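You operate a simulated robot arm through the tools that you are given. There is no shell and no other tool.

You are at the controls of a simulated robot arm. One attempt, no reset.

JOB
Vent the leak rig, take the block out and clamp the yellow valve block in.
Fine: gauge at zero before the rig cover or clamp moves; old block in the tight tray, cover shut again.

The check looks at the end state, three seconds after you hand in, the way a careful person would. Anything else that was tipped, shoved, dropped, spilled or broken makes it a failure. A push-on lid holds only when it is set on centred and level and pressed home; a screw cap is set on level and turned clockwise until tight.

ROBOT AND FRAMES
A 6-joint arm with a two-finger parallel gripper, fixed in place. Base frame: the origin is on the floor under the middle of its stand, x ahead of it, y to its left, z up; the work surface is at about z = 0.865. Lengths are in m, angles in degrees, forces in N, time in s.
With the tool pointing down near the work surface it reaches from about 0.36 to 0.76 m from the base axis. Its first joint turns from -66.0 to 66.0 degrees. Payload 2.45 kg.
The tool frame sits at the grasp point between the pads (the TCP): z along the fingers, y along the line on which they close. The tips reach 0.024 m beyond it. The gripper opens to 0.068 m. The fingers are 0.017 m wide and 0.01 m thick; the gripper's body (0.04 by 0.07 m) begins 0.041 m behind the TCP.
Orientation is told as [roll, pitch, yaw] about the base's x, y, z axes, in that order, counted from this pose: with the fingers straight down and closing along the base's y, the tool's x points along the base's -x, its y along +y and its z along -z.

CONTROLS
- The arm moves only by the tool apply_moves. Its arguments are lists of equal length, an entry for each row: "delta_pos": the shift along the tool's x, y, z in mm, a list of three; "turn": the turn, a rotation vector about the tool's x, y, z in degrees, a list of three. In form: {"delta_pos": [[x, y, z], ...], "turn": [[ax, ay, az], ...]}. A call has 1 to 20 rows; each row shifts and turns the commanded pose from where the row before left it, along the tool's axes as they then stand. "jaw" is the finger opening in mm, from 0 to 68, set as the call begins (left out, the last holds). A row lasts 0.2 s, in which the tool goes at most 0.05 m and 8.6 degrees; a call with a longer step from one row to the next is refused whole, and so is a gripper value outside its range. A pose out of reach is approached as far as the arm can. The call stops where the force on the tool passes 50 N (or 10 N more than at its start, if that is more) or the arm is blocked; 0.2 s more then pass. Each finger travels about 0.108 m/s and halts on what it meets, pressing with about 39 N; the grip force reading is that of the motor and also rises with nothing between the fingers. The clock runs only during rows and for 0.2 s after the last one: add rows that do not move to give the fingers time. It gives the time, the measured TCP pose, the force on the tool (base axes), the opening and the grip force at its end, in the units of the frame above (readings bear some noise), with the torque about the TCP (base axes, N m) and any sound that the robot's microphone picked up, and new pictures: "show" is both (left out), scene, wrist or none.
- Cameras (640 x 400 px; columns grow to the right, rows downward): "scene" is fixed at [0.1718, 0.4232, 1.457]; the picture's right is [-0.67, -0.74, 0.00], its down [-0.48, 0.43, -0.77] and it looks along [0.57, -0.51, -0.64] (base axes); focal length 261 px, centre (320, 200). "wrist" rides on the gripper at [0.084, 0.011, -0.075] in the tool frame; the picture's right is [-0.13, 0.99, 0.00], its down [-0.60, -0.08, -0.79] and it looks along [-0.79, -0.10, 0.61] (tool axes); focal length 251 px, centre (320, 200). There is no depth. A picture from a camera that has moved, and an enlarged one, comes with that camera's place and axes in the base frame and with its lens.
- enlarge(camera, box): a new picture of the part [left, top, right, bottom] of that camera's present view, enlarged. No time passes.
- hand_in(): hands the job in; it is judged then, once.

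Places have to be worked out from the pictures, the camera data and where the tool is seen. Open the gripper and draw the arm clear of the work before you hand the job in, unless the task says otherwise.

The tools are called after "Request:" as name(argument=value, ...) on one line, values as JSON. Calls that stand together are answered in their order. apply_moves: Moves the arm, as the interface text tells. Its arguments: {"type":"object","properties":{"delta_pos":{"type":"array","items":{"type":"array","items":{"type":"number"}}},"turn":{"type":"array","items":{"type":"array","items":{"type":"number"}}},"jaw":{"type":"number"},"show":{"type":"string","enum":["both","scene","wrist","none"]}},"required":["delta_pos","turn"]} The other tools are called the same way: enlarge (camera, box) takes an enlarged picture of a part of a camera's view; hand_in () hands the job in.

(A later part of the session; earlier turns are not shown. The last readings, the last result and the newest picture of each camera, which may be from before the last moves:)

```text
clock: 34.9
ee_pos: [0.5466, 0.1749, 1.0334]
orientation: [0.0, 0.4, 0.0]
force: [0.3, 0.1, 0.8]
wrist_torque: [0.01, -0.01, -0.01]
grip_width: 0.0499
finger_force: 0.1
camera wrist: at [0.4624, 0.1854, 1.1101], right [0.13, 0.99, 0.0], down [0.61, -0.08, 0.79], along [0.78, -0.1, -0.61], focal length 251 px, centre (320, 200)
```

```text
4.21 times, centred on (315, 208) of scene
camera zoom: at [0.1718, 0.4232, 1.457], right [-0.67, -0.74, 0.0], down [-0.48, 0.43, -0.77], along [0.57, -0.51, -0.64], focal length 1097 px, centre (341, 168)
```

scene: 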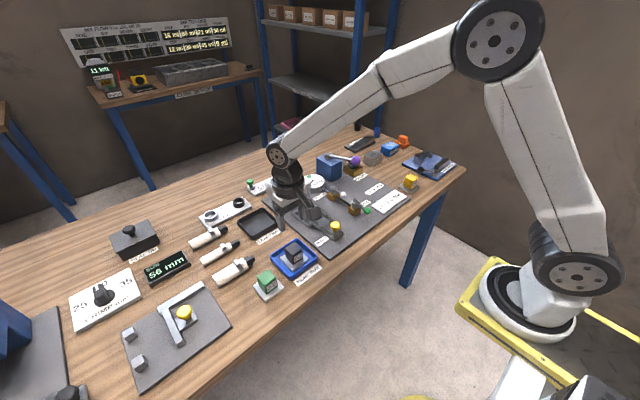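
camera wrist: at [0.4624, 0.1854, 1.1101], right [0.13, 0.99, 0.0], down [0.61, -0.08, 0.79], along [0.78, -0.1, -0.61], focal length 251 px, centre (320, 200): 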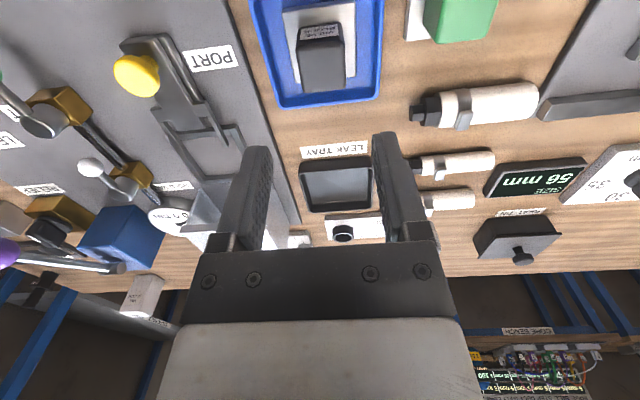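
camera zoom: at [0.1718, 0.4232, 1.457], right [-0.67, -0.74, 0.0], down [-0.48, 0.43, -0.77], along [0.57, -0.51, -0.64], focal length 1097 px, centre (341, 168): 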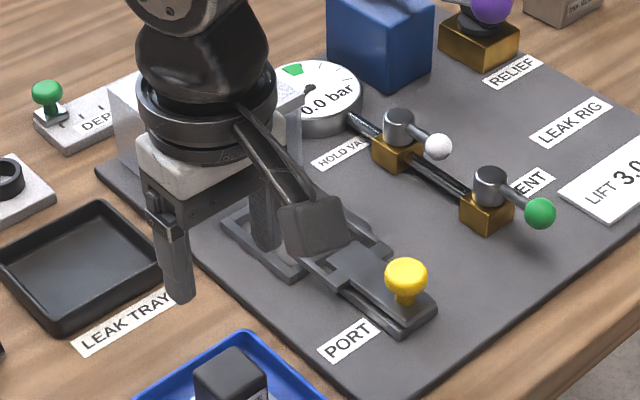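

The old block sits flat in the tight tray. Now I'll view the empty nest and clamp from above to see how far the fork needs to retract.

Request:
apply_moves(delta_pos=[[-3.4, -36, -4.2], [-3.4, -36, -4.2], [-3.4, -36, -4.2], [-3.4, -36, -4.2]], turn=[[0, 0, 0], [0, 0, 0], [0, 0, 0], [0, 0, 0]], jaw=54)

Request:
enlarge(camera="wrist", box=[230, 0, 410, 170])

Request:
enlarge(camera="scene", box=[285, 180, 355, 245])

```text
clock: 35.9
ee_pos: [0.5596, 0.0311, 1.051]
orientation: [0.1, 0.3, 0.0]
force: [-0.6, 0.2, 0.4]
wrist_torque: [0.03, 0.0, 0.02]
grip_width: 0.0539
finger_force: 0.0
camera wrist: at [0.4759, 0.0415, 1.1274], right [0.13, 0.99, 0.0], down [0.61, -0.08, 0.79], along [0.78, -0.1, -0.61], focal length 251 px, centre (320, 200)
```

scene: 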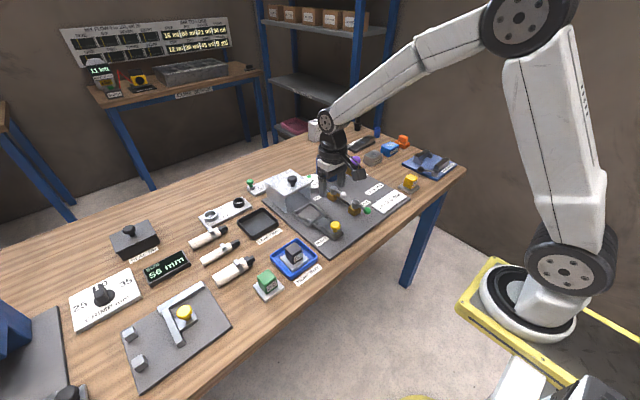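
wrist: 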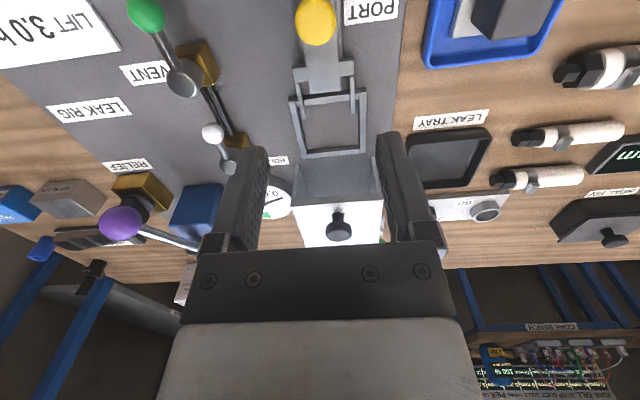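

```text
2.35 times, centred on (320, 85) of wrist
camera zoom: at [0.4759, 0.0415, 1.1274], right [0.13, 0.99, 0.0], down [0.61, -0.08, 0.79], along [0.78, -0.1, -0.61], focal length 592 px, centre (320, 471)
```

zoom: 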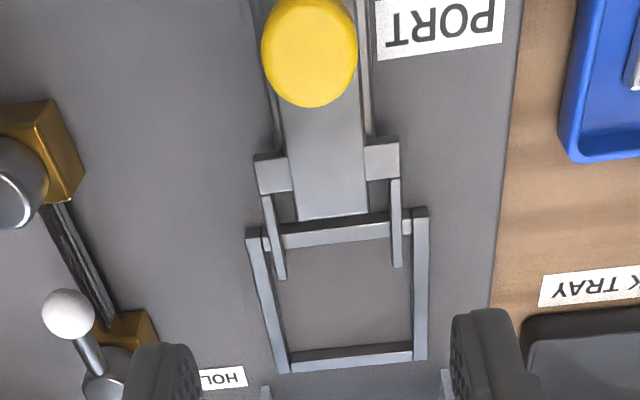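

```text
6.15 times, centred on (320, 212) of scene
camera zoom: at [0.1717, 0.4232, 1.457], right [-0.67, -0.74, 0.0], down [-0.48, 0.43, -0.77], along [0.57, -0.51, -0.64], focal length 1604 px, centre (320, 123)
```

zoom: 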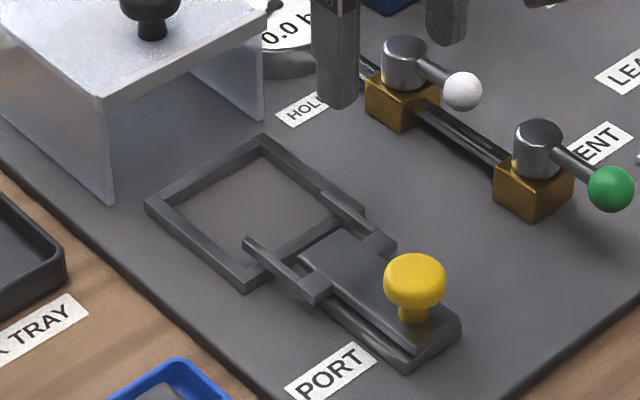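

The fork's two prongs still overhang the nest opening by about 20 mm, which is what caught the flange. The knob is now at (0.539, 0.030); I'll regrip it and pull the clamp back until the fork clears the frame.

Request:
apply_moves(delta_pos=[[10, -0.5, 35], [10.5, -0.5, 34], [0, 0, 30], [0, 0, 20], [0, 0, 9.5], [0, 0, 0]], turn=[[0, 0, 0], [0, 0, 0], [0, 0, 0], [0, 0, 0], [0, 0, 0], [0, 0, 0]], jaw=54, show="wrist")

```text
clock: 37.3
ee_pos: [0.5403, 0.0302, 0.9226]
orientation: [0.0, 0.3, 0.0]
force: [0.5, 0.0, -0.3]
wrist_torque: [0.01, 0.0, 0.0]
grip_width: 0.0541
finger_force: 0.1
camera wrist: at [0.457, 0.0408, 0.9995], right [0.13, 0.99, 0.0], down [0.61, -0.08, 0.79], along [0.78, -0.1, -0.61], focal length 251 px, centre (320, 200)
```

wrist: 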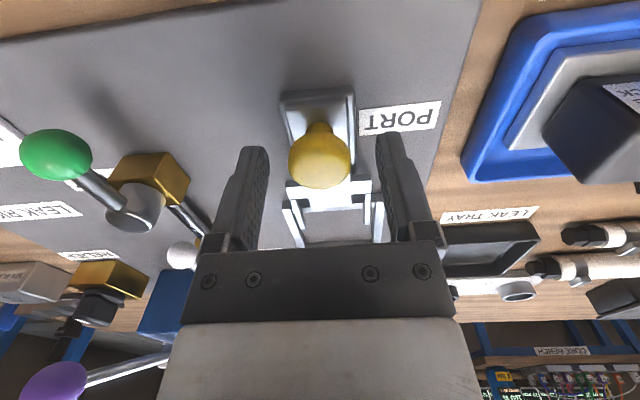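

The cap is between the fingers again. I'll close on it and pull toward the robot in small steps, watching for a stop.

Request:
apply_moves(delta_pos=[[1, 0, 0], [0, 0, 0], [0, 0, 0], [3, 0, 0], [4, 0, 0], [4, 0, 0]], turn=[[0, 0, 0], [0, 0, 0], [0, 0, 0], [0, 0, 0], [0, 0, 0], [0, 0, 0]], jaw=20)

Request:
enlarge(camera="scene", box=[285, 180, 355, 245])

```text
clock: 38.7
ee_pos: [0.5325, 0.0303, 0.924]
orientation: [0.0, -0.1, 0.0]
force: [16.0, -4.6, -10.1]
wrist_torque: [-0.05, 0.35, 0.01]
grip_width: 0.0287
finger_force: 43.1
camera wrist: at [0.4469, 0.0406, 0.9991], right [0.13, 0.99, 0.0], down [0.6, -0.08, 0.79], along [0.79, -0.1, -0.61], focal length 251 px, centre (320, 200)
```

scene: 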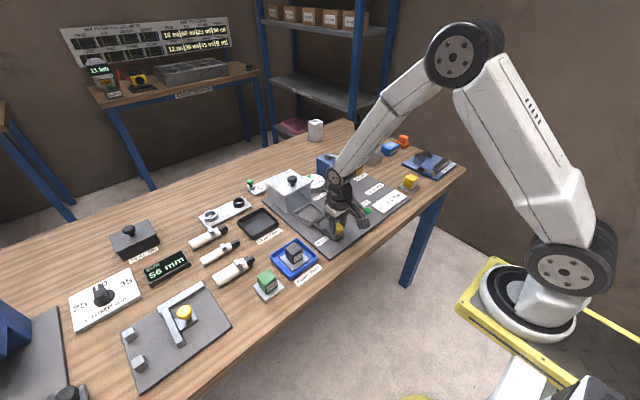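
wrist: 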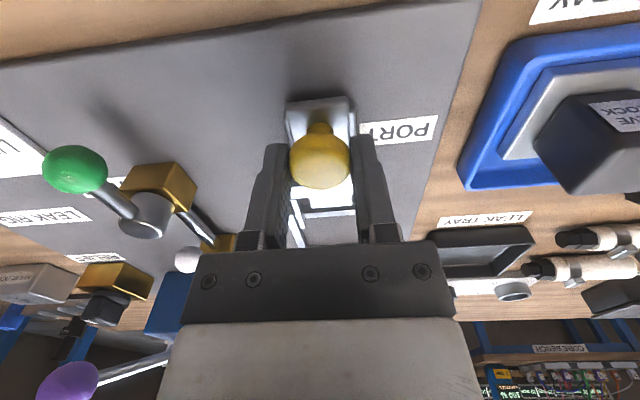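

```text
6.15 times, centred on (320, 212) of scene
camera zoom: at [0.1724, 0.4231, 1.4569], right [-0.67, -0.74, 0.0], down [-0.48, 0.43, -0.77], along [0.57, -0.51, -0.64], focal length 1604 px, centre (320, 123)
```

zoom: 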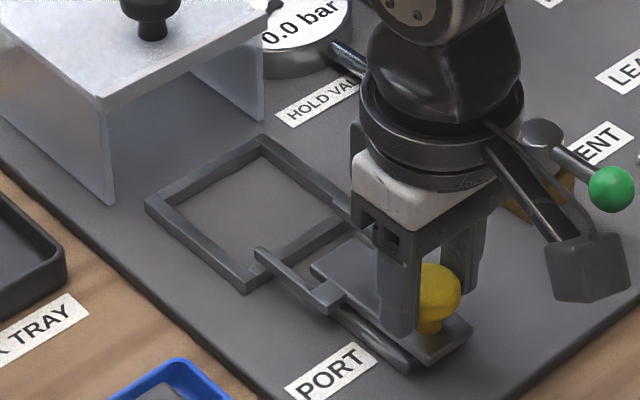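

Pull force is rising (+16 N) with the pose lagging, so the end stop is near; the prong tips are about at the frame's front bar. One more small pull to confirm the stop.

Request:
apply_moves(delta_pos=[[3, 0, 0], [0, 0, 0]], turn=[[0, 0, 0], [0, 0, 0]], show="none")

```text
clock: 39.3
ee_pos: [0.5314, 0.0302, 0.9231]
orientation: [-0.1, -0.5, 0.0]
force: [32.3, -2.8, -18.9]
wrist_torque: [-0.03, -0.45, 0.01]
grip_width: 0.0286
finger_force: 43.0
```

That is the end stop (32 N, no further travel). I'll open the jaws, rise and check the fork against the opening.

Request:
apply_moves(delta_pos=[[0, 0, 0], [0, 0, 0], [0, 0, -30], [0, 0, -40], [0, 0, -40], [-15, 0, 0]], turn=[[0, 0, 0], [0, 0, 0], [0, 0, 0], [0, 0, 0], [0, 0, 0], [0, 0, 0]], jaw=54)

Request:
enlarge(camera="wrist", box=[230, 0, 410, 170])

Request:
enlarge(camera="scene", box=[285, 180, 355, 245])

```text
clock: 40.7
ee_pos: [0.5419, 0.0289, 1.0333]
orientation: [0.0, 0.3, 0.1]
force: [-0.5, -0.5, 0.1]
wrist_torque: [-0.01, 0.03, 0.01]
grip_width: 0.0543
finger_force: 0.1
camera wrist: at [0.4574, 0.0403, 1.1093], right [0.13, 0.99, 0.0], down [0.61, -0.08, 0.79], along [0.78, -0.1, -0.61], focal length 251 px, centre (320, 200)
```

scene: 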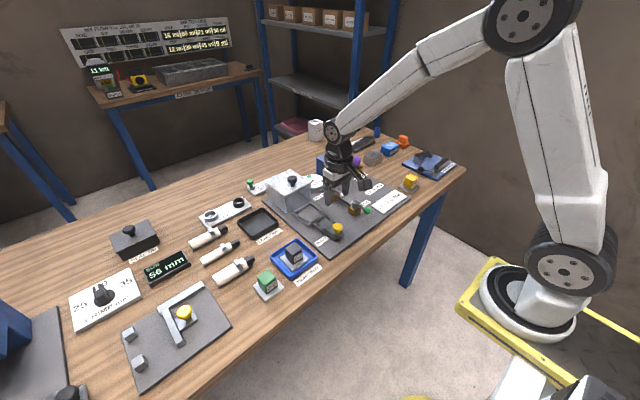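
wrist: 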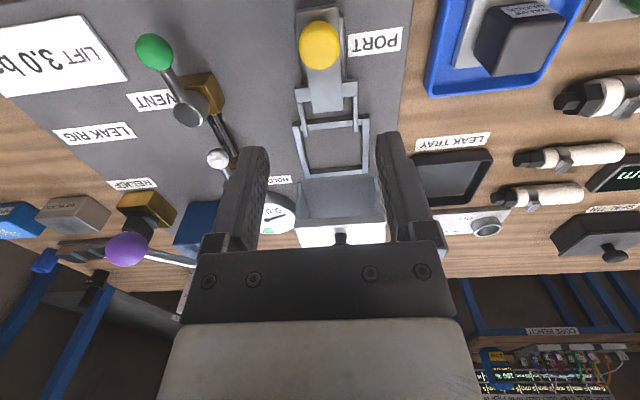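

```text
2.35 times, centred on (320, 85) of wrist
camera zoom: at [0.4574, 0.0403, 1.1093], right [0.13, 0.99, 0.0], down [0.61, -0.08, 0.79], along [0.78, -0.1, -0.61], focal length 592 px, centre (320, 471)
```

zoom: 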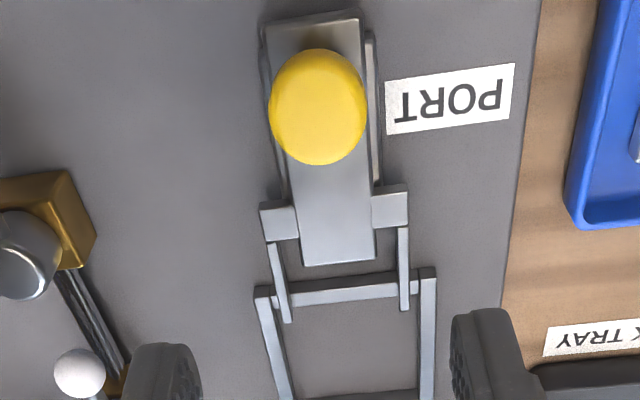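

```text
6.15 times, centred on (320, 212) of scene
camera zoom: at [0.1717, 0.4232, 1.457], right [-0.67, -0.74, 0.0], down [-0.48, 0.43, -0.77], along [0.57, -0.51, -0.64], focal length 1604 px, centre (320, 123)
```

zoom: 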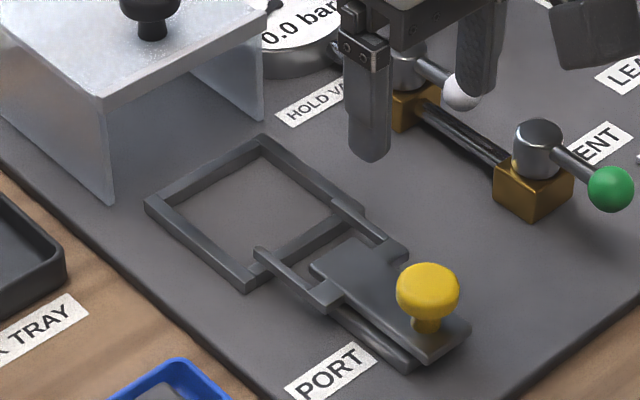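

The fork tips now sit at x ≈ 0.6275, just at the frame's front bar, leaving the opening (about x 0.627–0.688, y −0.003–0.064) free. Next I'll move over toward the yellow valve block to inspect it.

Request:
apply_moves(delta_pos=[[4, -36, -1], [4, -36, -1], [4, -36, -1], [4, -36, -1], [4, -36, -1], [4, -36, -1], [4, -36, -1], [4, -36, -1], [4, -36, 0], [4, -36, 0]], turn=[[0, 0, 0], [0, 0, 0], [0, 0, 0], [0, 0, 0], [0, 0, 0], [0, 0, 0], [0, 0, 0], [0, 0, 0], [0, 0, 0], [0, 0, 0]], jaw=54)

Request:
enlarge(camera="wrist", box=[230, 0, 410, 170])

Request:
enlarge(camera="scene", box=[370, 140, 470, 215])

```text
clock: 42.9
ee_pos: [0.5005, -0.3308, 1.0394]
orientation: [0.1, 0.3, 0.1]
force: [0.2, -0.3, -0.5]
wrist_torque: [-0.02, 0.0, -0.02]
grip_width: 0.0538
finger_force: 0.0
camera wrist: at [0.4159, -0.321, 1.1168], right [0.13, 0.99, 0.0], down [0.61, -0.08, 0.79], along [0.78, -0.1, -0.61], focal length 251 px, centre (320, 200)
```

scene: 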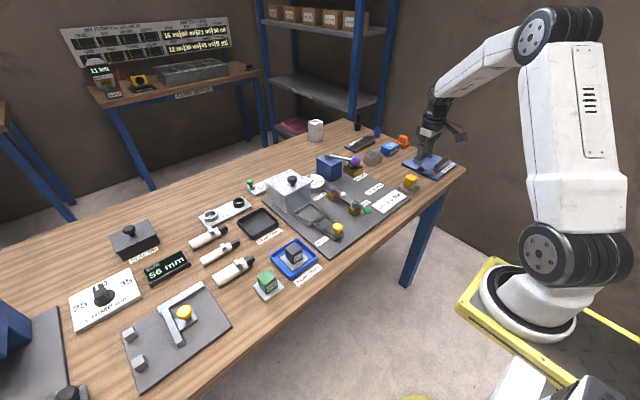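
wrist: 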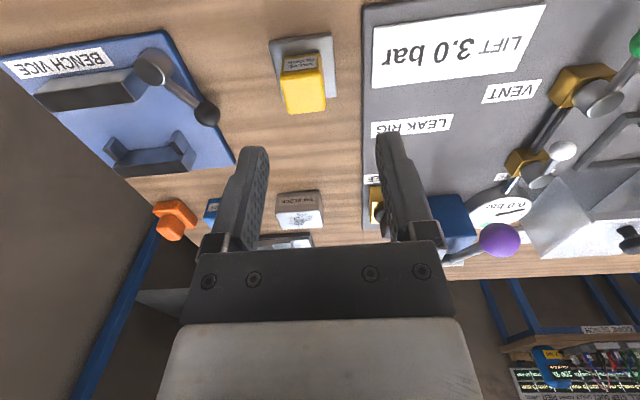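

```text
2.35 times, centred on (320, 85) of wrist
camera zoom: at [0.4159, -0.321, 1.1168], right [0.13, 0.99, 0.0], down [0.61, -0.08, 0.79], along [0.78, -0.1, -0.61], focal length 592 px, centre (320, 471)
```

zoom: 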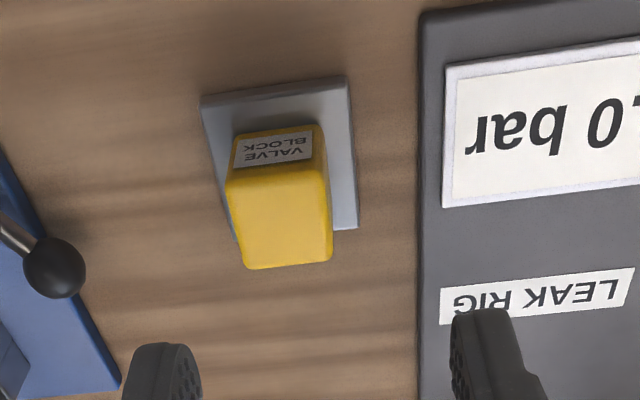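

```text
5.33 times, centred on (420, 178) of scene
camera zoom: at [0.1717, 0.4232, 1.457], right [-0.67, -0.74, 0.0], down [-0.48, 0.43, -0.77], along [0.57, -0.51, -0.64], focal length 1390 px, centre (-213, 320)
```

zoom: 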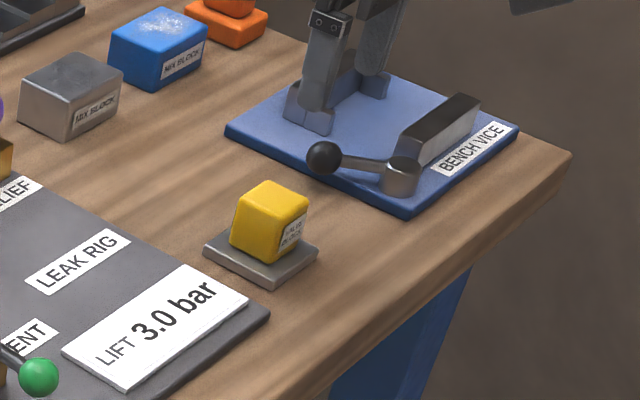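

The yellow block is square to the base axes with its label facing the robot, just like the old one was: body centre about (0.529, −0.3495), top z ≈ 0.911. I'll move above it and check alignment.

Request:
apply_moves(delta_pos=[[-14, -9, 25], [-14.5, -9.5, 30], [0, 0, 0]], turn=[[0, 0, 0], [0, 0, 0], [0, 0, 0]], jaw=54)

Request:
enlarge(camera="wrist", box=[230, 40, 410, 210])

```text
clock: 43.7
ee_pos: [0.5295, -0.35, 0.987]
orientation: [0.1, 0.3, 0.0]
force: [-0.3, -0.1, 0.0]
wrist_torque: [0.01, 0.02, 0.0]
grip_width: 0.0542
finger_force: 0.1
camera wrist: at [0.4455, -0.3393, 1.0632], right [0.13, 0.99, 0.0], down [0.61, -0.08, 0.79], along [0.78, -0.1, -0.61], focal length 251 px, centre (320, 200)
```

scene: 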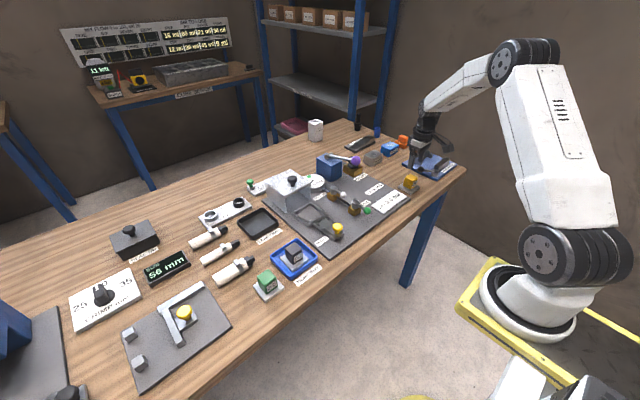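
wrist: 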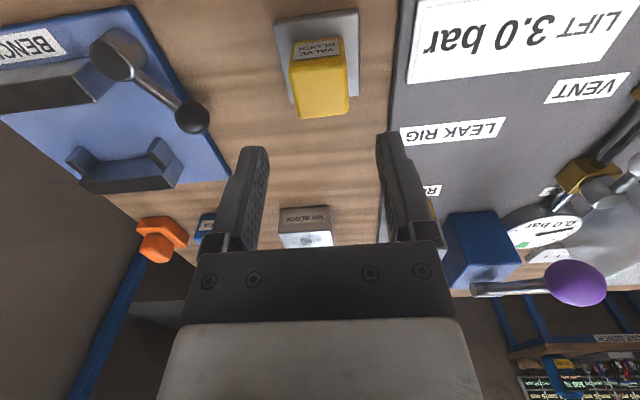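

```text
2.35 times, centred on (320, 125) of wrist
camera zoom: at [0.4455, -0.3393, 1.0632], right [0.13, 0.99, 0.0], down [0.61, -0.08, 0.79], along [0.78, -0.1, -0.61], focal length 592 px, centre (320, 376)
```

zoom: 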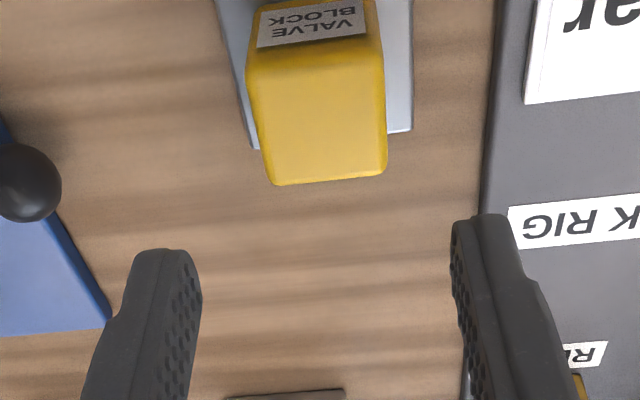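

Request:
enlarge(camera="wrist", box=[480, 190, 600, 270])

Request:
enlarge(camera="scene", box=[297, 168, 367, 213])

```text
5.00 times, centred on (540, 230) of wrist
camera zoom: at [0.4455, -0.3393, 1.0632], right [0.13, 0.99, 0.0], down [0.61, -0.08, 0.79], along [0.78, -0.1, -0.61], focal length 1257 px, centre (-780, 50)
```

zoom: 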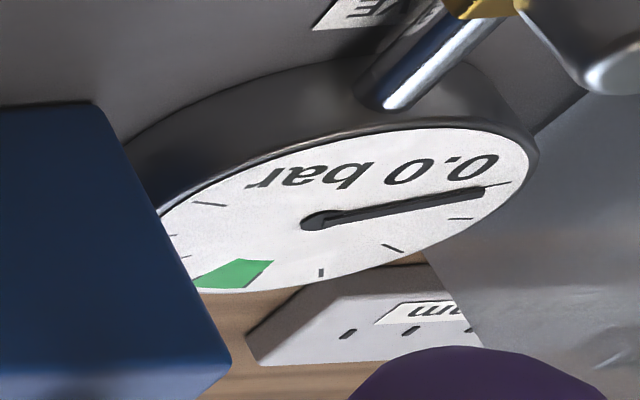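

```text
8.89 times, centred on (332, 190) of scene
camera zoom: at [0.1718, 0.4232, 1.457], right [-0.67, -0.74, 0.0], down [-0.48, 0.43, -0.77], along [0.57, -0.51, -0.64], focal length 2316 px, centre (213, 284)
```

zoom: 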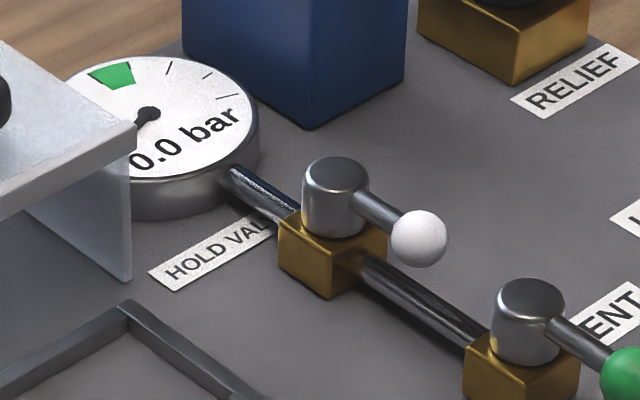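

The gauge still reads 0.0 bar. The TCP is directly over the yellow block's centre (0.5295, −0.350), so I'll descend to z ≈ 0.904.

Request:
apply_moves(delta_pos=[[0, 0, 30], [0, 0, 25], [0, 0, 18], [0, 0, 10], [0, 0, 0]], turn=[[0, 0, 0], [0, 0, 0], [0, 0, 0], [0, 0, 0], [0, 0, 0]], jaw=54)

Request:
enlarge(camera="scene", box=[370, 140, 470, 215])

```text
clock: 44.9
ee_pos: [0.53, -0.3484, 0.9046]
orientation: [-0.1, 0.2, 0.1]
force: [0.1, 0.4, -0.2]
wrist_torque: [-0.02, -0.03, 0.01]
grip_width: 0.0538
finger_force: 0.0
camera wrist: at [0.4454, -0.3379, 0.9804], right [0.13, 0.99, 0.0], down [0.61, -0.08, 0.79], along [0.78, -0.1, -0.61], focal length 251 px, centre (320, 200)
```

scene: 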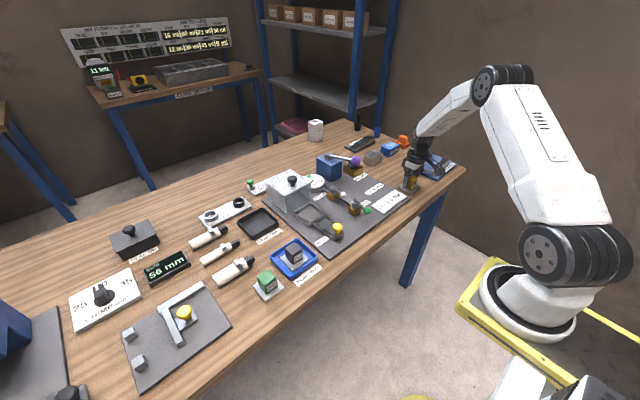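
wrist: 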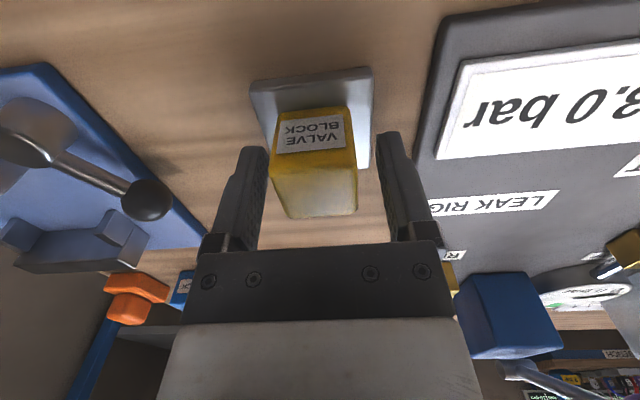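

```text
5.33 times, centred on (420, 178) of scene
camera zoom: at [0.1718, 0.4232, 1.457], right [-0.67, -0.74, 0.0], down [-0.48, 0.43, -0.77], along [0.57, -0.51, -0.64], focal length 1390 px, centre (-213, 320)
```

zoom: 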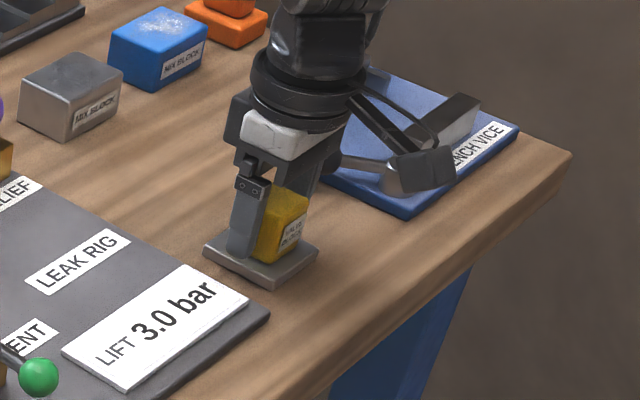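

Request:
apply_moves(delta_pos=[[0, -1, 0], [0, 0, 0], [0, 0, 0], [0, 0, 0], [0, 0, 0]], turn=[[0, 0, 0], [0, 0, 0], [0, 0, 0], [0, 0, 0], [0, 0, 0]], jaw=24, show="wrist")

```text
clock: 46.1
ee_pos: [0.5292, -0.3494, 0.9044]
orientation: [-0.1, 0.2, 0.1]
force: [1.3, 4.3, 8.1]
wrist_torque: [0.35, 0.04, -0.02]
grip_width: 0.0359
finger_force: 39.3
camera wrist: at [0.4454, -0.3388, 0.9805], right [0.13, 0.99, 0.0], down [0.61, -0.08, 0.79], along [0.78, -0.1, -0.61], focal length 251 px, centre (320, 200)
```

wrist: 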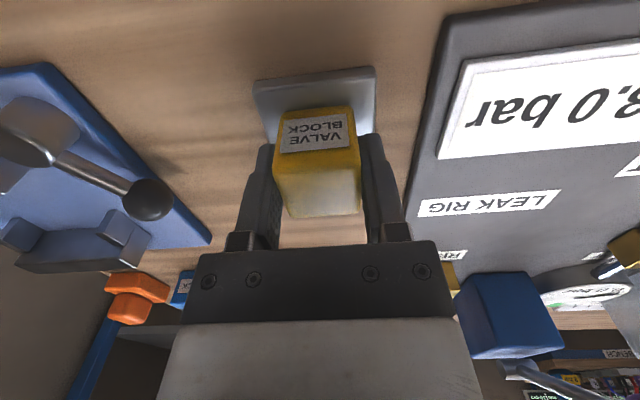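

Yellow block gripped at 35.9 mm. I'll lift gently and verify it doesn't slip.

Request:
apply_moves(delta_pos=[[0, 0, -4], [0, 0, -8], [0, 0, -14], [0, 0, -22], [0, 0, -28], [0, 0, -30], [0, 0, -14], [0, 0, 0]], turn=[[0, 0, 0], [0, 0, 0], [0, 0, 0], [0, 0, 0], [0, 0, 0], [0, 0, 0], [0, 0, 0], [0, 0, 0]])

Request:
enlarge(camera="wrist", box=[230, 60, 410, 230])

```text
clock: 47.9
ee_pos: [0.5307, -0.3491, 1.024]
orientation: [0.0, 0.3, 0.0]
force: [-0.6, 0.4, -2.2]
wrist_torque: [0.02, 0.02, 0.02]
grip_width: 0.0356
finger_force: 39.2
camera wrist: at [0.4458, -0.339, 1.1008], right [0.13, 0.99, 0.0], down [0.61, -0.08, 0.79], along [0.78, -0.1, -0.61], focal length 251 px, centre (320, 200)
```

scene: 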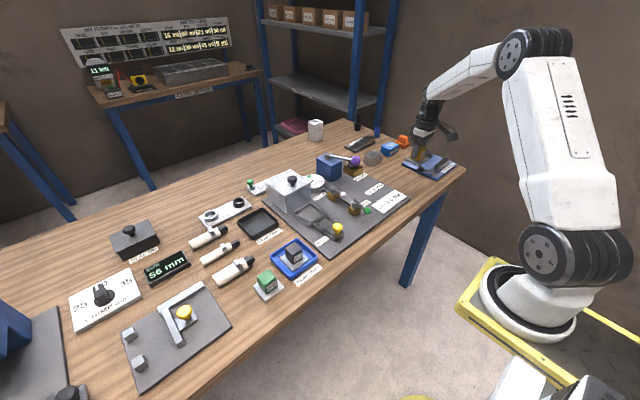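
wrist: 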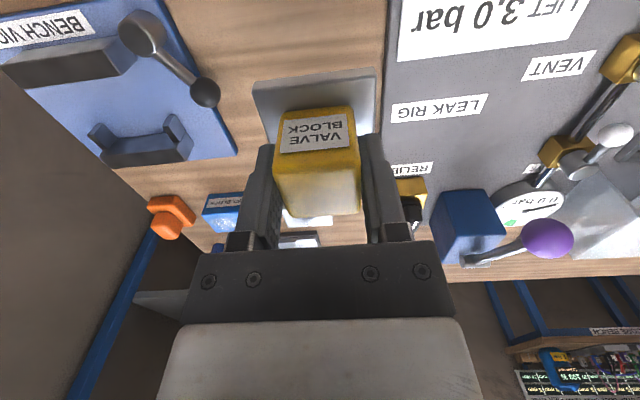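

```text
2.35 times, centred on (320, 145) of wrist
camera zoom: at [0.4458, -0.339, 1.1008], right [0.13, 0.99, 0.0], down [0.61, -0.08, 0.79], along [0.78, -0.1, -0.61], focal length 592 px, centre (320, 329)
```

zoom: 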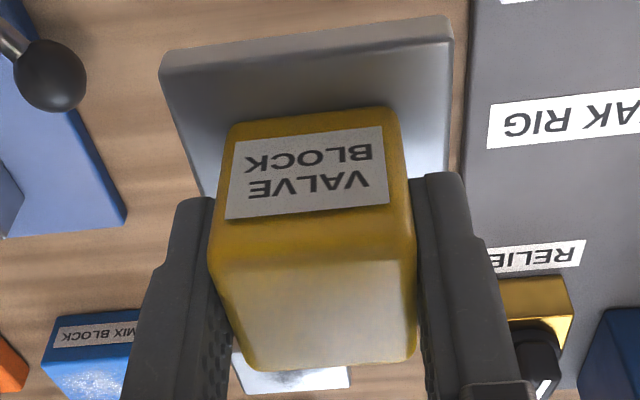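

No slip, weight 2.2 N. The flange is centred on the TCP (front edge 28.7 mm ahead, 55 mm wide). I'll carry it along x ≈ 0.53, clear of the purple lever ball, then forward over the nest.

Request:
apply_moves(delta_pos=[[0, 15, 0], [0, 30, 0], [0, 32, 0], [0, 32, 0], [0, 32, 0], [0, 32, 0], [0, 32, 0], [0, 32, 0], [0, 32, 0], [0, 32, 0], [0, 32, 0], [0, 28, 0], [0, 18.5, 0], [-20, 0, 0], [-32, 0, 0], [-32, 0, 0], [-28, 0, 0], [-10, 0, 0], [0, 0, 0]], turn=[[0, 0, 0], [0, 0, 0], [0, 0, 0], [0, 0, 0], [0, 0, 0], [0, 0, 0], [0, 0, 0], [0, 0, 0], [0, 0, 0], [0, 0, 0], [0, 0, 0], [0, 0, 0], [0, 0, 0], [0, 0, 0], [0, 0, 0], [0, 0, 0], [0, 0, 0], [0, 0, 0], [0, 0, 0]])

Request:
enlarge(camera="wrist", box=[230, 0, 410, 170])

Request:
enlarge(camera="scene", box=[265, 160, 365, 255])

```text
clock: 51.9
ee_pos: [0.6515, 0.0289, 1.0225]
orientation: [-0.1, 0.3, 0.0]
force: [0.2, 0.1, -2.4]
wrist_torque: [-0.01, -0.03, -0.02]
grip_width: 0.0358
finger_force: 38.9
camera wrist: at [0.5672, 0.0394, 1.1001], right [0.13, 0.99, 0.0], down [0.61, -0.08, 0.79], along [0.78, -0.1, -0.61], focal length 251 px, centre (320, 200)
```

scene: 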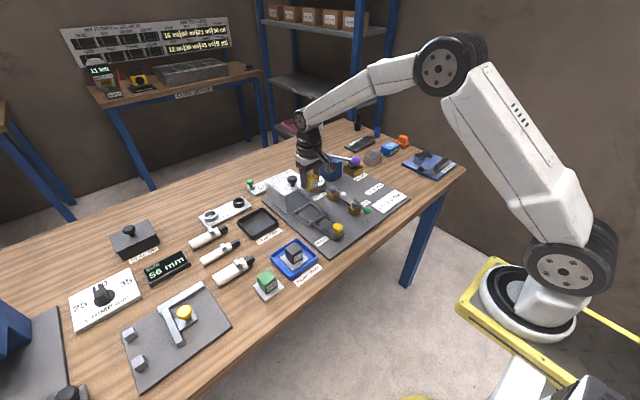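
wrist: 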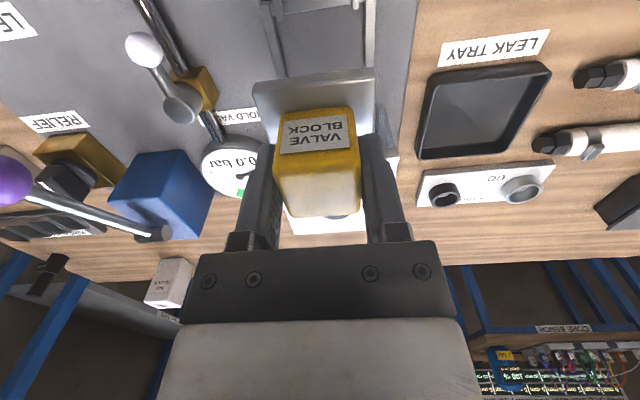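

```text
2.35 times, centred on (320, 85) of wrist
camera zoom: at [0.5672, 0.0394, 1.1001], right [0.13, 0.99, 0.0], down [0.61, -0.08, 0.79], along [0.78, -0.1, -0.61], focal length 592 px, centre (320, 471)
```

zoom: 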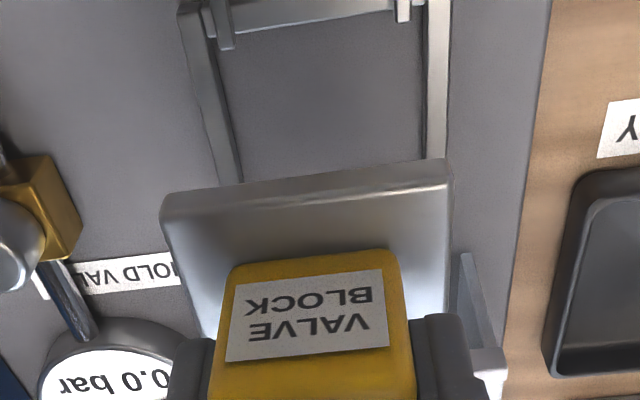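

```text
4.21 times, centred on (315, 208) of scene
camera zoom: at [0.1718, 0.4232, 1.457], right [-0.67, -0.74, 0.0], down [-0.48, 0.43, -0.77], along [0.57, -0.51, -0.64], focal length 1097 px, centre (341, 168)
```

zoom: 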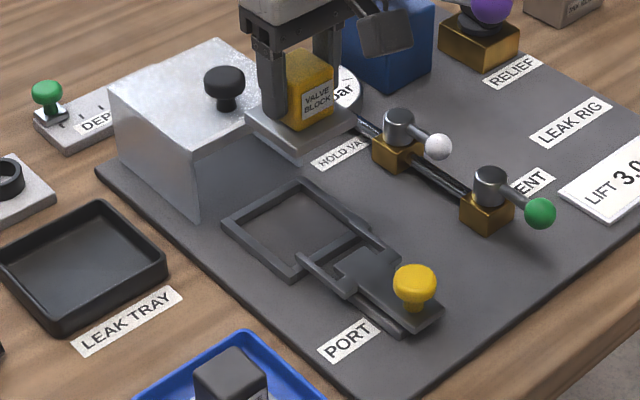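

The gauge shows 0.0 bar and the held block is steady. The TCP reads (0.6515, 0.029); target for the flange to sit inside the frame is about (0.6585, 0.0305). I'll shift and lower to a few centimetres above the nest, then check visually.

Request:
apply_moves(delta_pos=[[-7, 1.5, 10], [0, 0, 25], [0, 0, 25], [0, 0, 17], [0, 0, 0], [0, 0, 0]], turn=[[0, 0, 0], [0, 0, 0], [0, 0, 0], [0, 0, 0], [0, 0, 0], [0, 0, 0]])

Request:
enlarge(camera="wrist", box=[230, 0, 410, 170])

Request:
enlarge(camera="scene", box=[280, 170, 350, 235])

```text
clock: 53.3
ee_pos: [0.6573, 0.0314, 0.9451]
orientation: [0.0, 0.3, -0.1]
force: [0.6, -0.1, -2.0]
wrist_torque: [0.0, -0.01, 0.0]
grip_width: 0.0355
finger_force: 39.3
camera wrist: at [0.5731, 0.0411, 1.0213], right [0.13, 0.99, 0.0], down [0.61, -0.08, 0.79], along [0.78, -0.1, -0.61], focal length 251 px, centre (320, 200)
```

scene: 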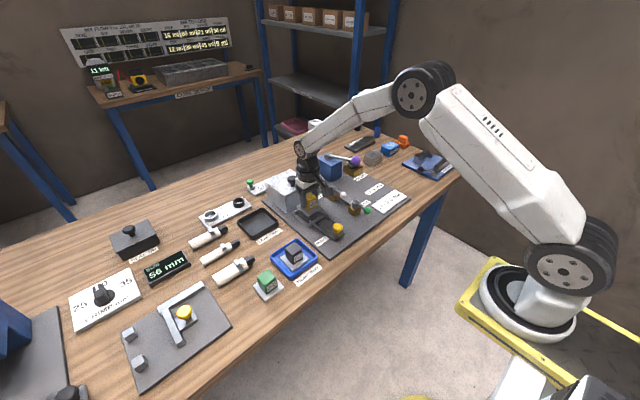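
wrist: 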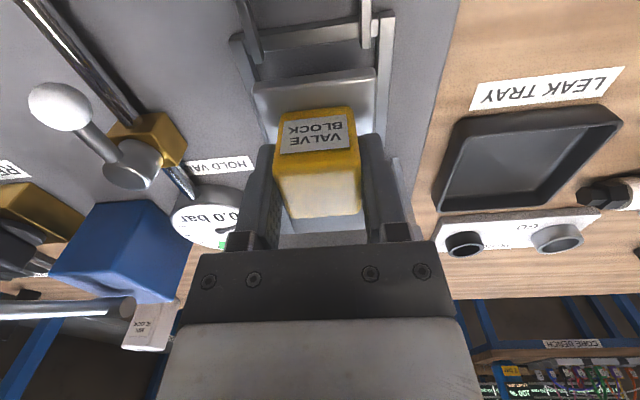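

```text
2.35 times, centred on (320, 85) of wrist
camera zoom: at [0.5731, 0.0411, 1.0213], right [0.13, 0.99, 0.0], down [0.61, -0.08, 0.79], along [0.78, -0.1, -0.61], focal length 592 px, centre (320, 471)
```

zoom: 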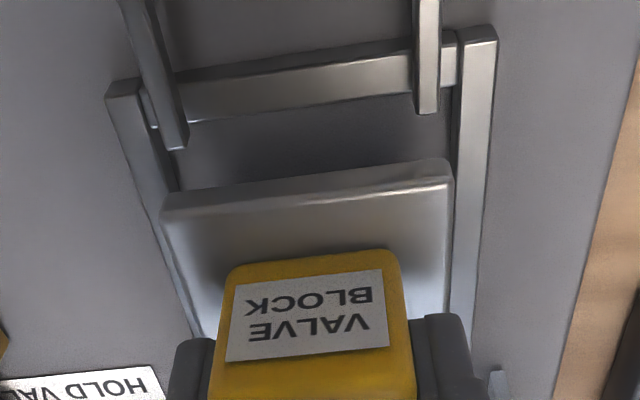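

```text
6.15 times, centred on (315, 202) of scene
camera zoom: at [0.1718, 0.4232, 1.457], right [-0.67, -0.74, 0.0], down [-0.48, 0.43, -0.77], along [0.57, -0.51, -0.64], focal length 1604 px, centre (351, 185)
```

zoom: 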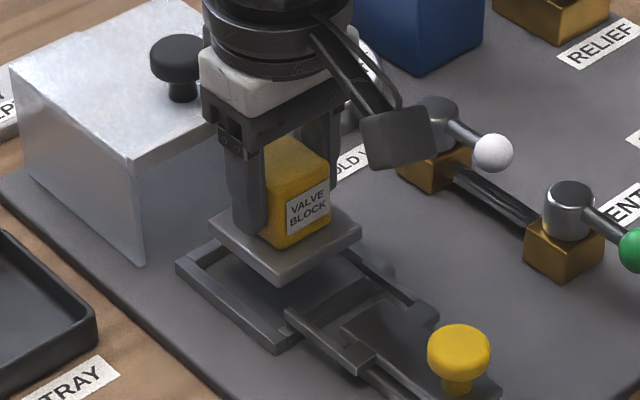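

The held flange spans x 0.629–0.684, y 0.002–0.058; the opening spans x ≈ 0.625–0.687, y −0.003–0.063, with fork tips at 0.6274. I'll nudge +1 mm in x and lower to just above the expected seat.

Request:
apply_moves(delta_pos=[[-1, -0.5, 6], [0, 0, 8], [0, 0, 6], [0, 0, 4], [0, 0, 0]], turn=[[0, 0, 0], [0, 0, 0], [0, 0, 0], [0, 0, 0], [0, 0, 0]])

Request:
enlarge(camera="wrist", box=[230, 0, 410, 170])

Request:
enlarge(camera="scene", box=[280, 170, 350, 235])

```text
clock: 54.5
ee_pos: [0.657, 0.0307, 0.9216]
orientation: [0.0, 0.3, 0.0]
force: [0.0, -0.1, -2.7]
wrist_torque: [0.0, 0.01, 0.0]
grip_width: 0.0353
finger_force: 39.0
camera wrist: at [0.5743, 0.0419, 0.9978], right [0.13, 0.99, 0.0], down [0.61, -0.08, 0.79], along [0.78, -0.1, -0.61], focal length 251 px, centre (320, 200)
```

scene: 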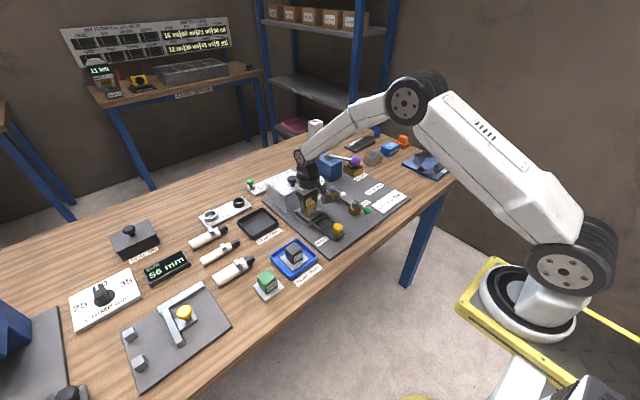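
wrist: 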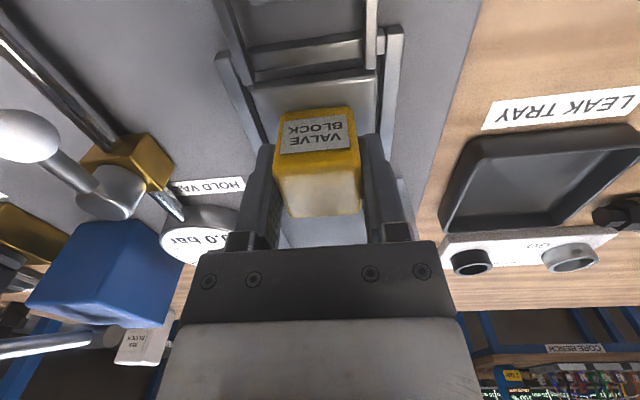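

```text
2.35 times, centred on (320, 85) of wrist
camera zoom: at [0.5743, 0.0419, 0.9978], right [0.13, 0.99, 0.0], down [0.61, -0.08, 0.79], along [0.78, -0.1, -0.61], focal length 592 px, centre (320, 471)
```

zoom: 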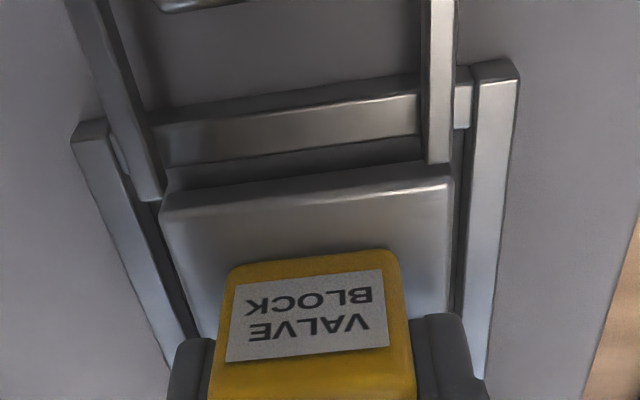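

```text
6.15 times, centred on (315, 202) of scene
camera zoom: at [0.1718, 0.4232, 1.457], right [-0.67, -0.74, 0.0], down [-0.48, 0.43, -0.77], along [0.57, -0.51, -0.64], focal length 1604 px, centre (351, 185)
```

zoom: 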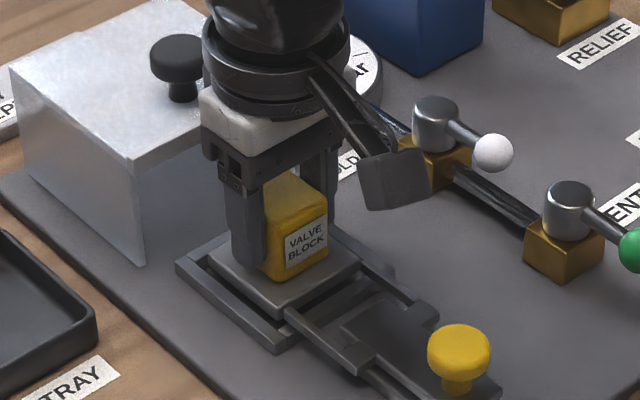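

No contact yet (only the weight), and the flange is passing inside the frame. I'll lower in 2 mm steps to feel the seat.

Request:
apply_moves(delta_pos=[[0, 0, 2], [0, 0, 2], [0, 0, 2]], turn=[[0, 0, 0], [0, 0, 0], [0, 0, 0]], show="none")

```text
clock: 55.3
ee_pos: [0.6591, 0.0312, 0.9147]
orientation: [0.0, 0.2, 0.1]
force: [0.1, 0.0, -2.6]
wrist_torque: [0.0, -0.01, 0.02]
grip_width: 0.0357
finger_force: 39.4
```

Request:
apply_moves(delta_pos=[[0, 0, 1.5], [0, 0, 1.5], [0, 0, 0]], turn=[[0, 0, 0], [0, 0, 0], [0, 0, 0]])

Request:
enlarge(camera="scene", box=[280, 170, 350, 235])

Request:
enlarge(camera="wrist", box=[230, 0, 410, 170])

```text
clock: 56.1
ee_pos: [0.6586, 0.0315, 0.9131]
orientation: [-0.1, 0.1, 0.0]
force: [-6.7, -2.6, 19.1]
wrist_torque: [0.07, 0.8, 0.1]
grip_width: 0.0356
finger_force: 38.7
camera wrist: at [0.5746, 0.0416, 0.9904], right [0.13, 0.99, 0.0], down [0.61, -0.08, 0.79], along [0.79, -0.1, -0.61], focal length 251 px, centre (320, 200)
```

scene: 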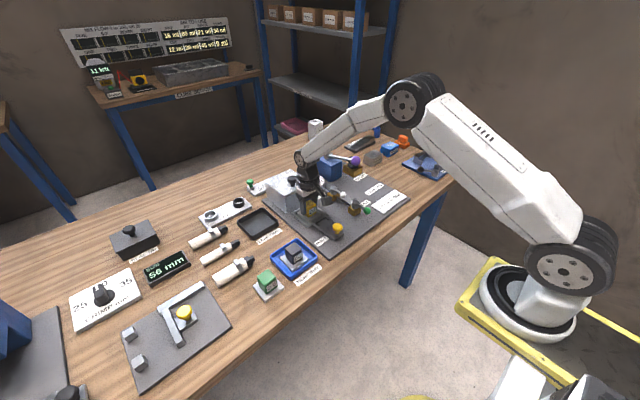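
wrist: 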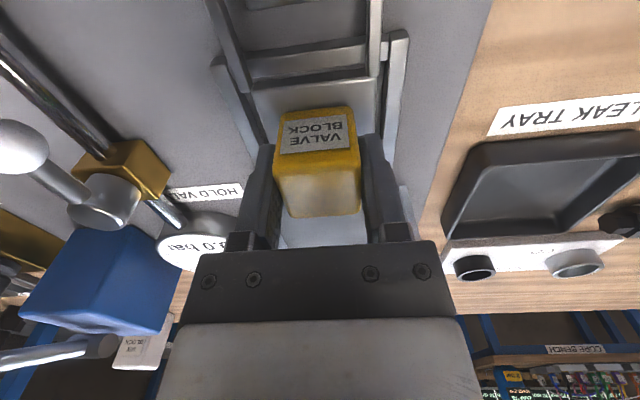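

```text
6.15 times, centred on (315, 202) of scene
camera zoom: at [0.1712, 0.4231, 1.4571], right [-0.67, -0.74, 0.0], down [-0.48, 0.43, -0.77], along [0.57, -0.51, -0.64], focal length 1604 px, centre (351, 185)
```

zoom: 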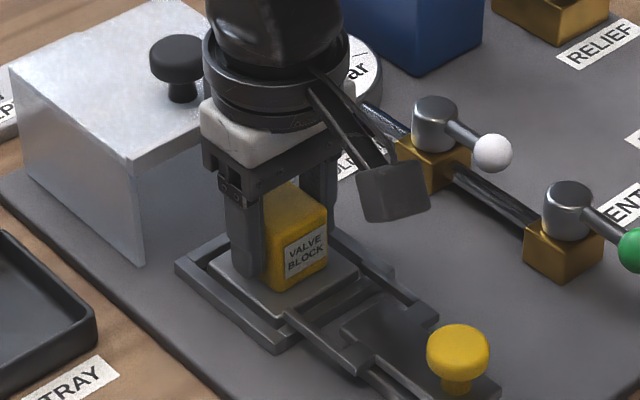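

```text
2.35 times, centred on (320, 85) of wrist
camera zoom: at [0.5746, 0.0416, 0.9904], right [0.13, 0.99, 0.0], down [0.61, -0.08, 0.79], along [0.79, -0.1, -0.61], focal length 592 px, centre (320, 471)
```

zoom: 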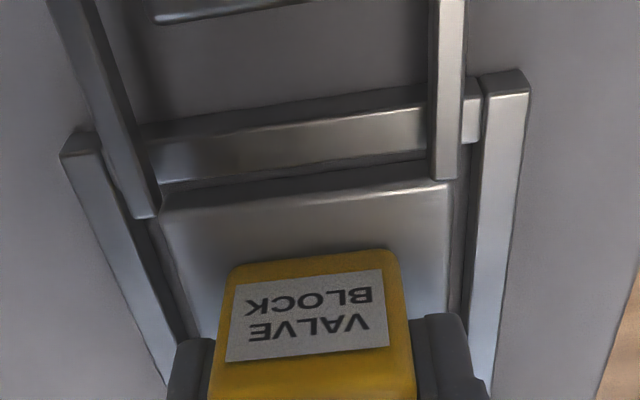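

Contact came at TCP z ≈ 0.913, exactly where the flange bottom should meet the rig floor, and the flange lies inside the frame. I'll ease the downward load, open the jaws slightly and rise to inspect.

Request:
apply_moves(delta_pos=[[0, 0, -1.5], [0, 0, 0], [0, 0, 0], [0, 0, -15], [0, 0, -25], [0, 0, -30], [20, 0, -20], [20, 0, 0]], turn=[[0, 0, 0], [0, 0, 0], [0, 0, 0], [0, 0, 0], [0, 0, 0], [0, 0, 0], [0, 0, 0], [0, 0, 0]], jaw=48)

Request:
enlarge(camera="scene", box=[280, 170, 350, 235])

Request:
enlarge(camera="wrist", box=[230, 0, 410, 170])

```text
clock: 57.9
ee_pos: [0.6184, 0.0308, 1.0042]
orientation: [0.0, 0.2, -0.1]
force: [0.7, -0.5, 0.4]
wrist_torque: [-0.03, -0.03, 0.04]
grip_width: 0.0479
finger_force: 0.1
camera wrist: at [0.5349, 0.0396, 1.0814], right [0.13, 0.99, 0.0], down [0.61, -0.08, 0.79], along [0.78, -0.1, -0.61], focal length 251 px, centre (320, 200)
```

scene: 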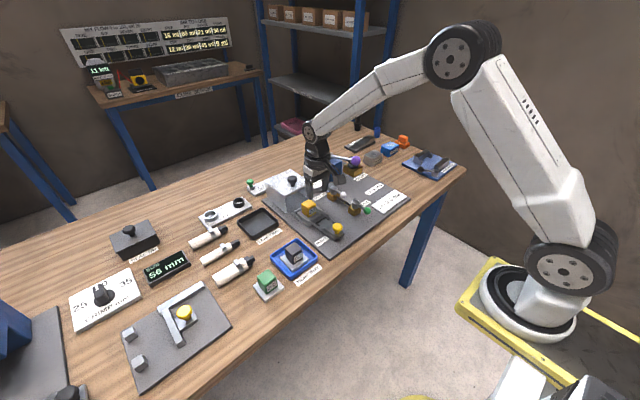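
wrist: 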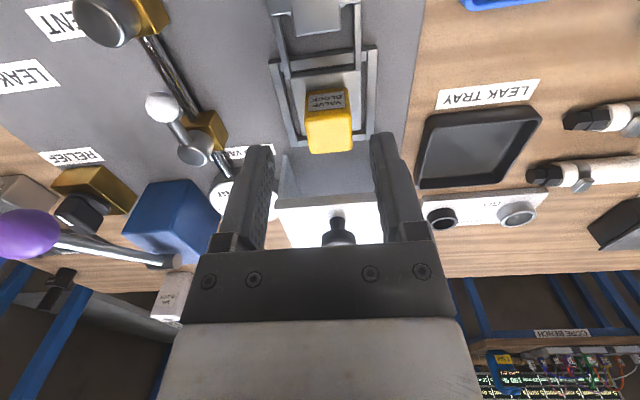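

```text
6.15 times, centred on (315, 202) of scene
camera zoom: at [0.1718, 0.4232, 1.457], right [-0.67, -0.74, 0.0], down [-0.48, 0.43, -0.77], along [0.57, -0.51, -0.64], focal length 1604 px, centre (351, 185)
```

zoom: 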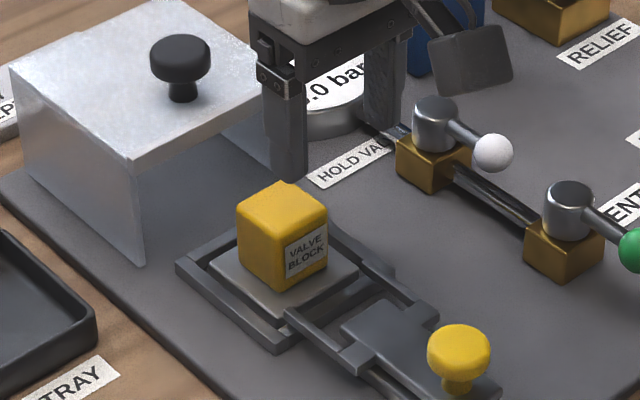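

```text
2.35 times, centred on (320, 85) of wrist
camera zoom: at [0.5349, 0.0396, 1.0814], right [0.13, 0.99, 0.0], down [0.61, -0.08, 0.79], along [0.78, -0.1, -0.61], focal length 592 px, centre (320, 471)
```

zoom: 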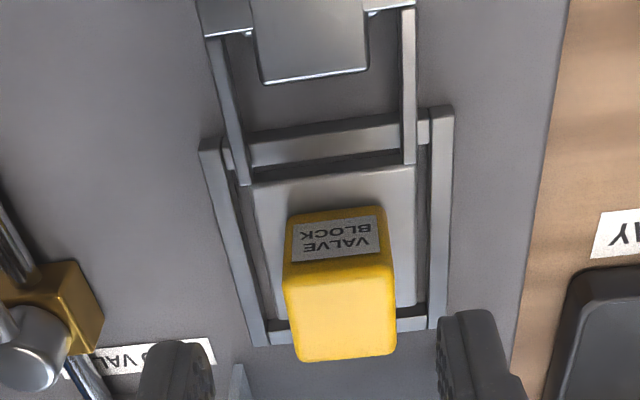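

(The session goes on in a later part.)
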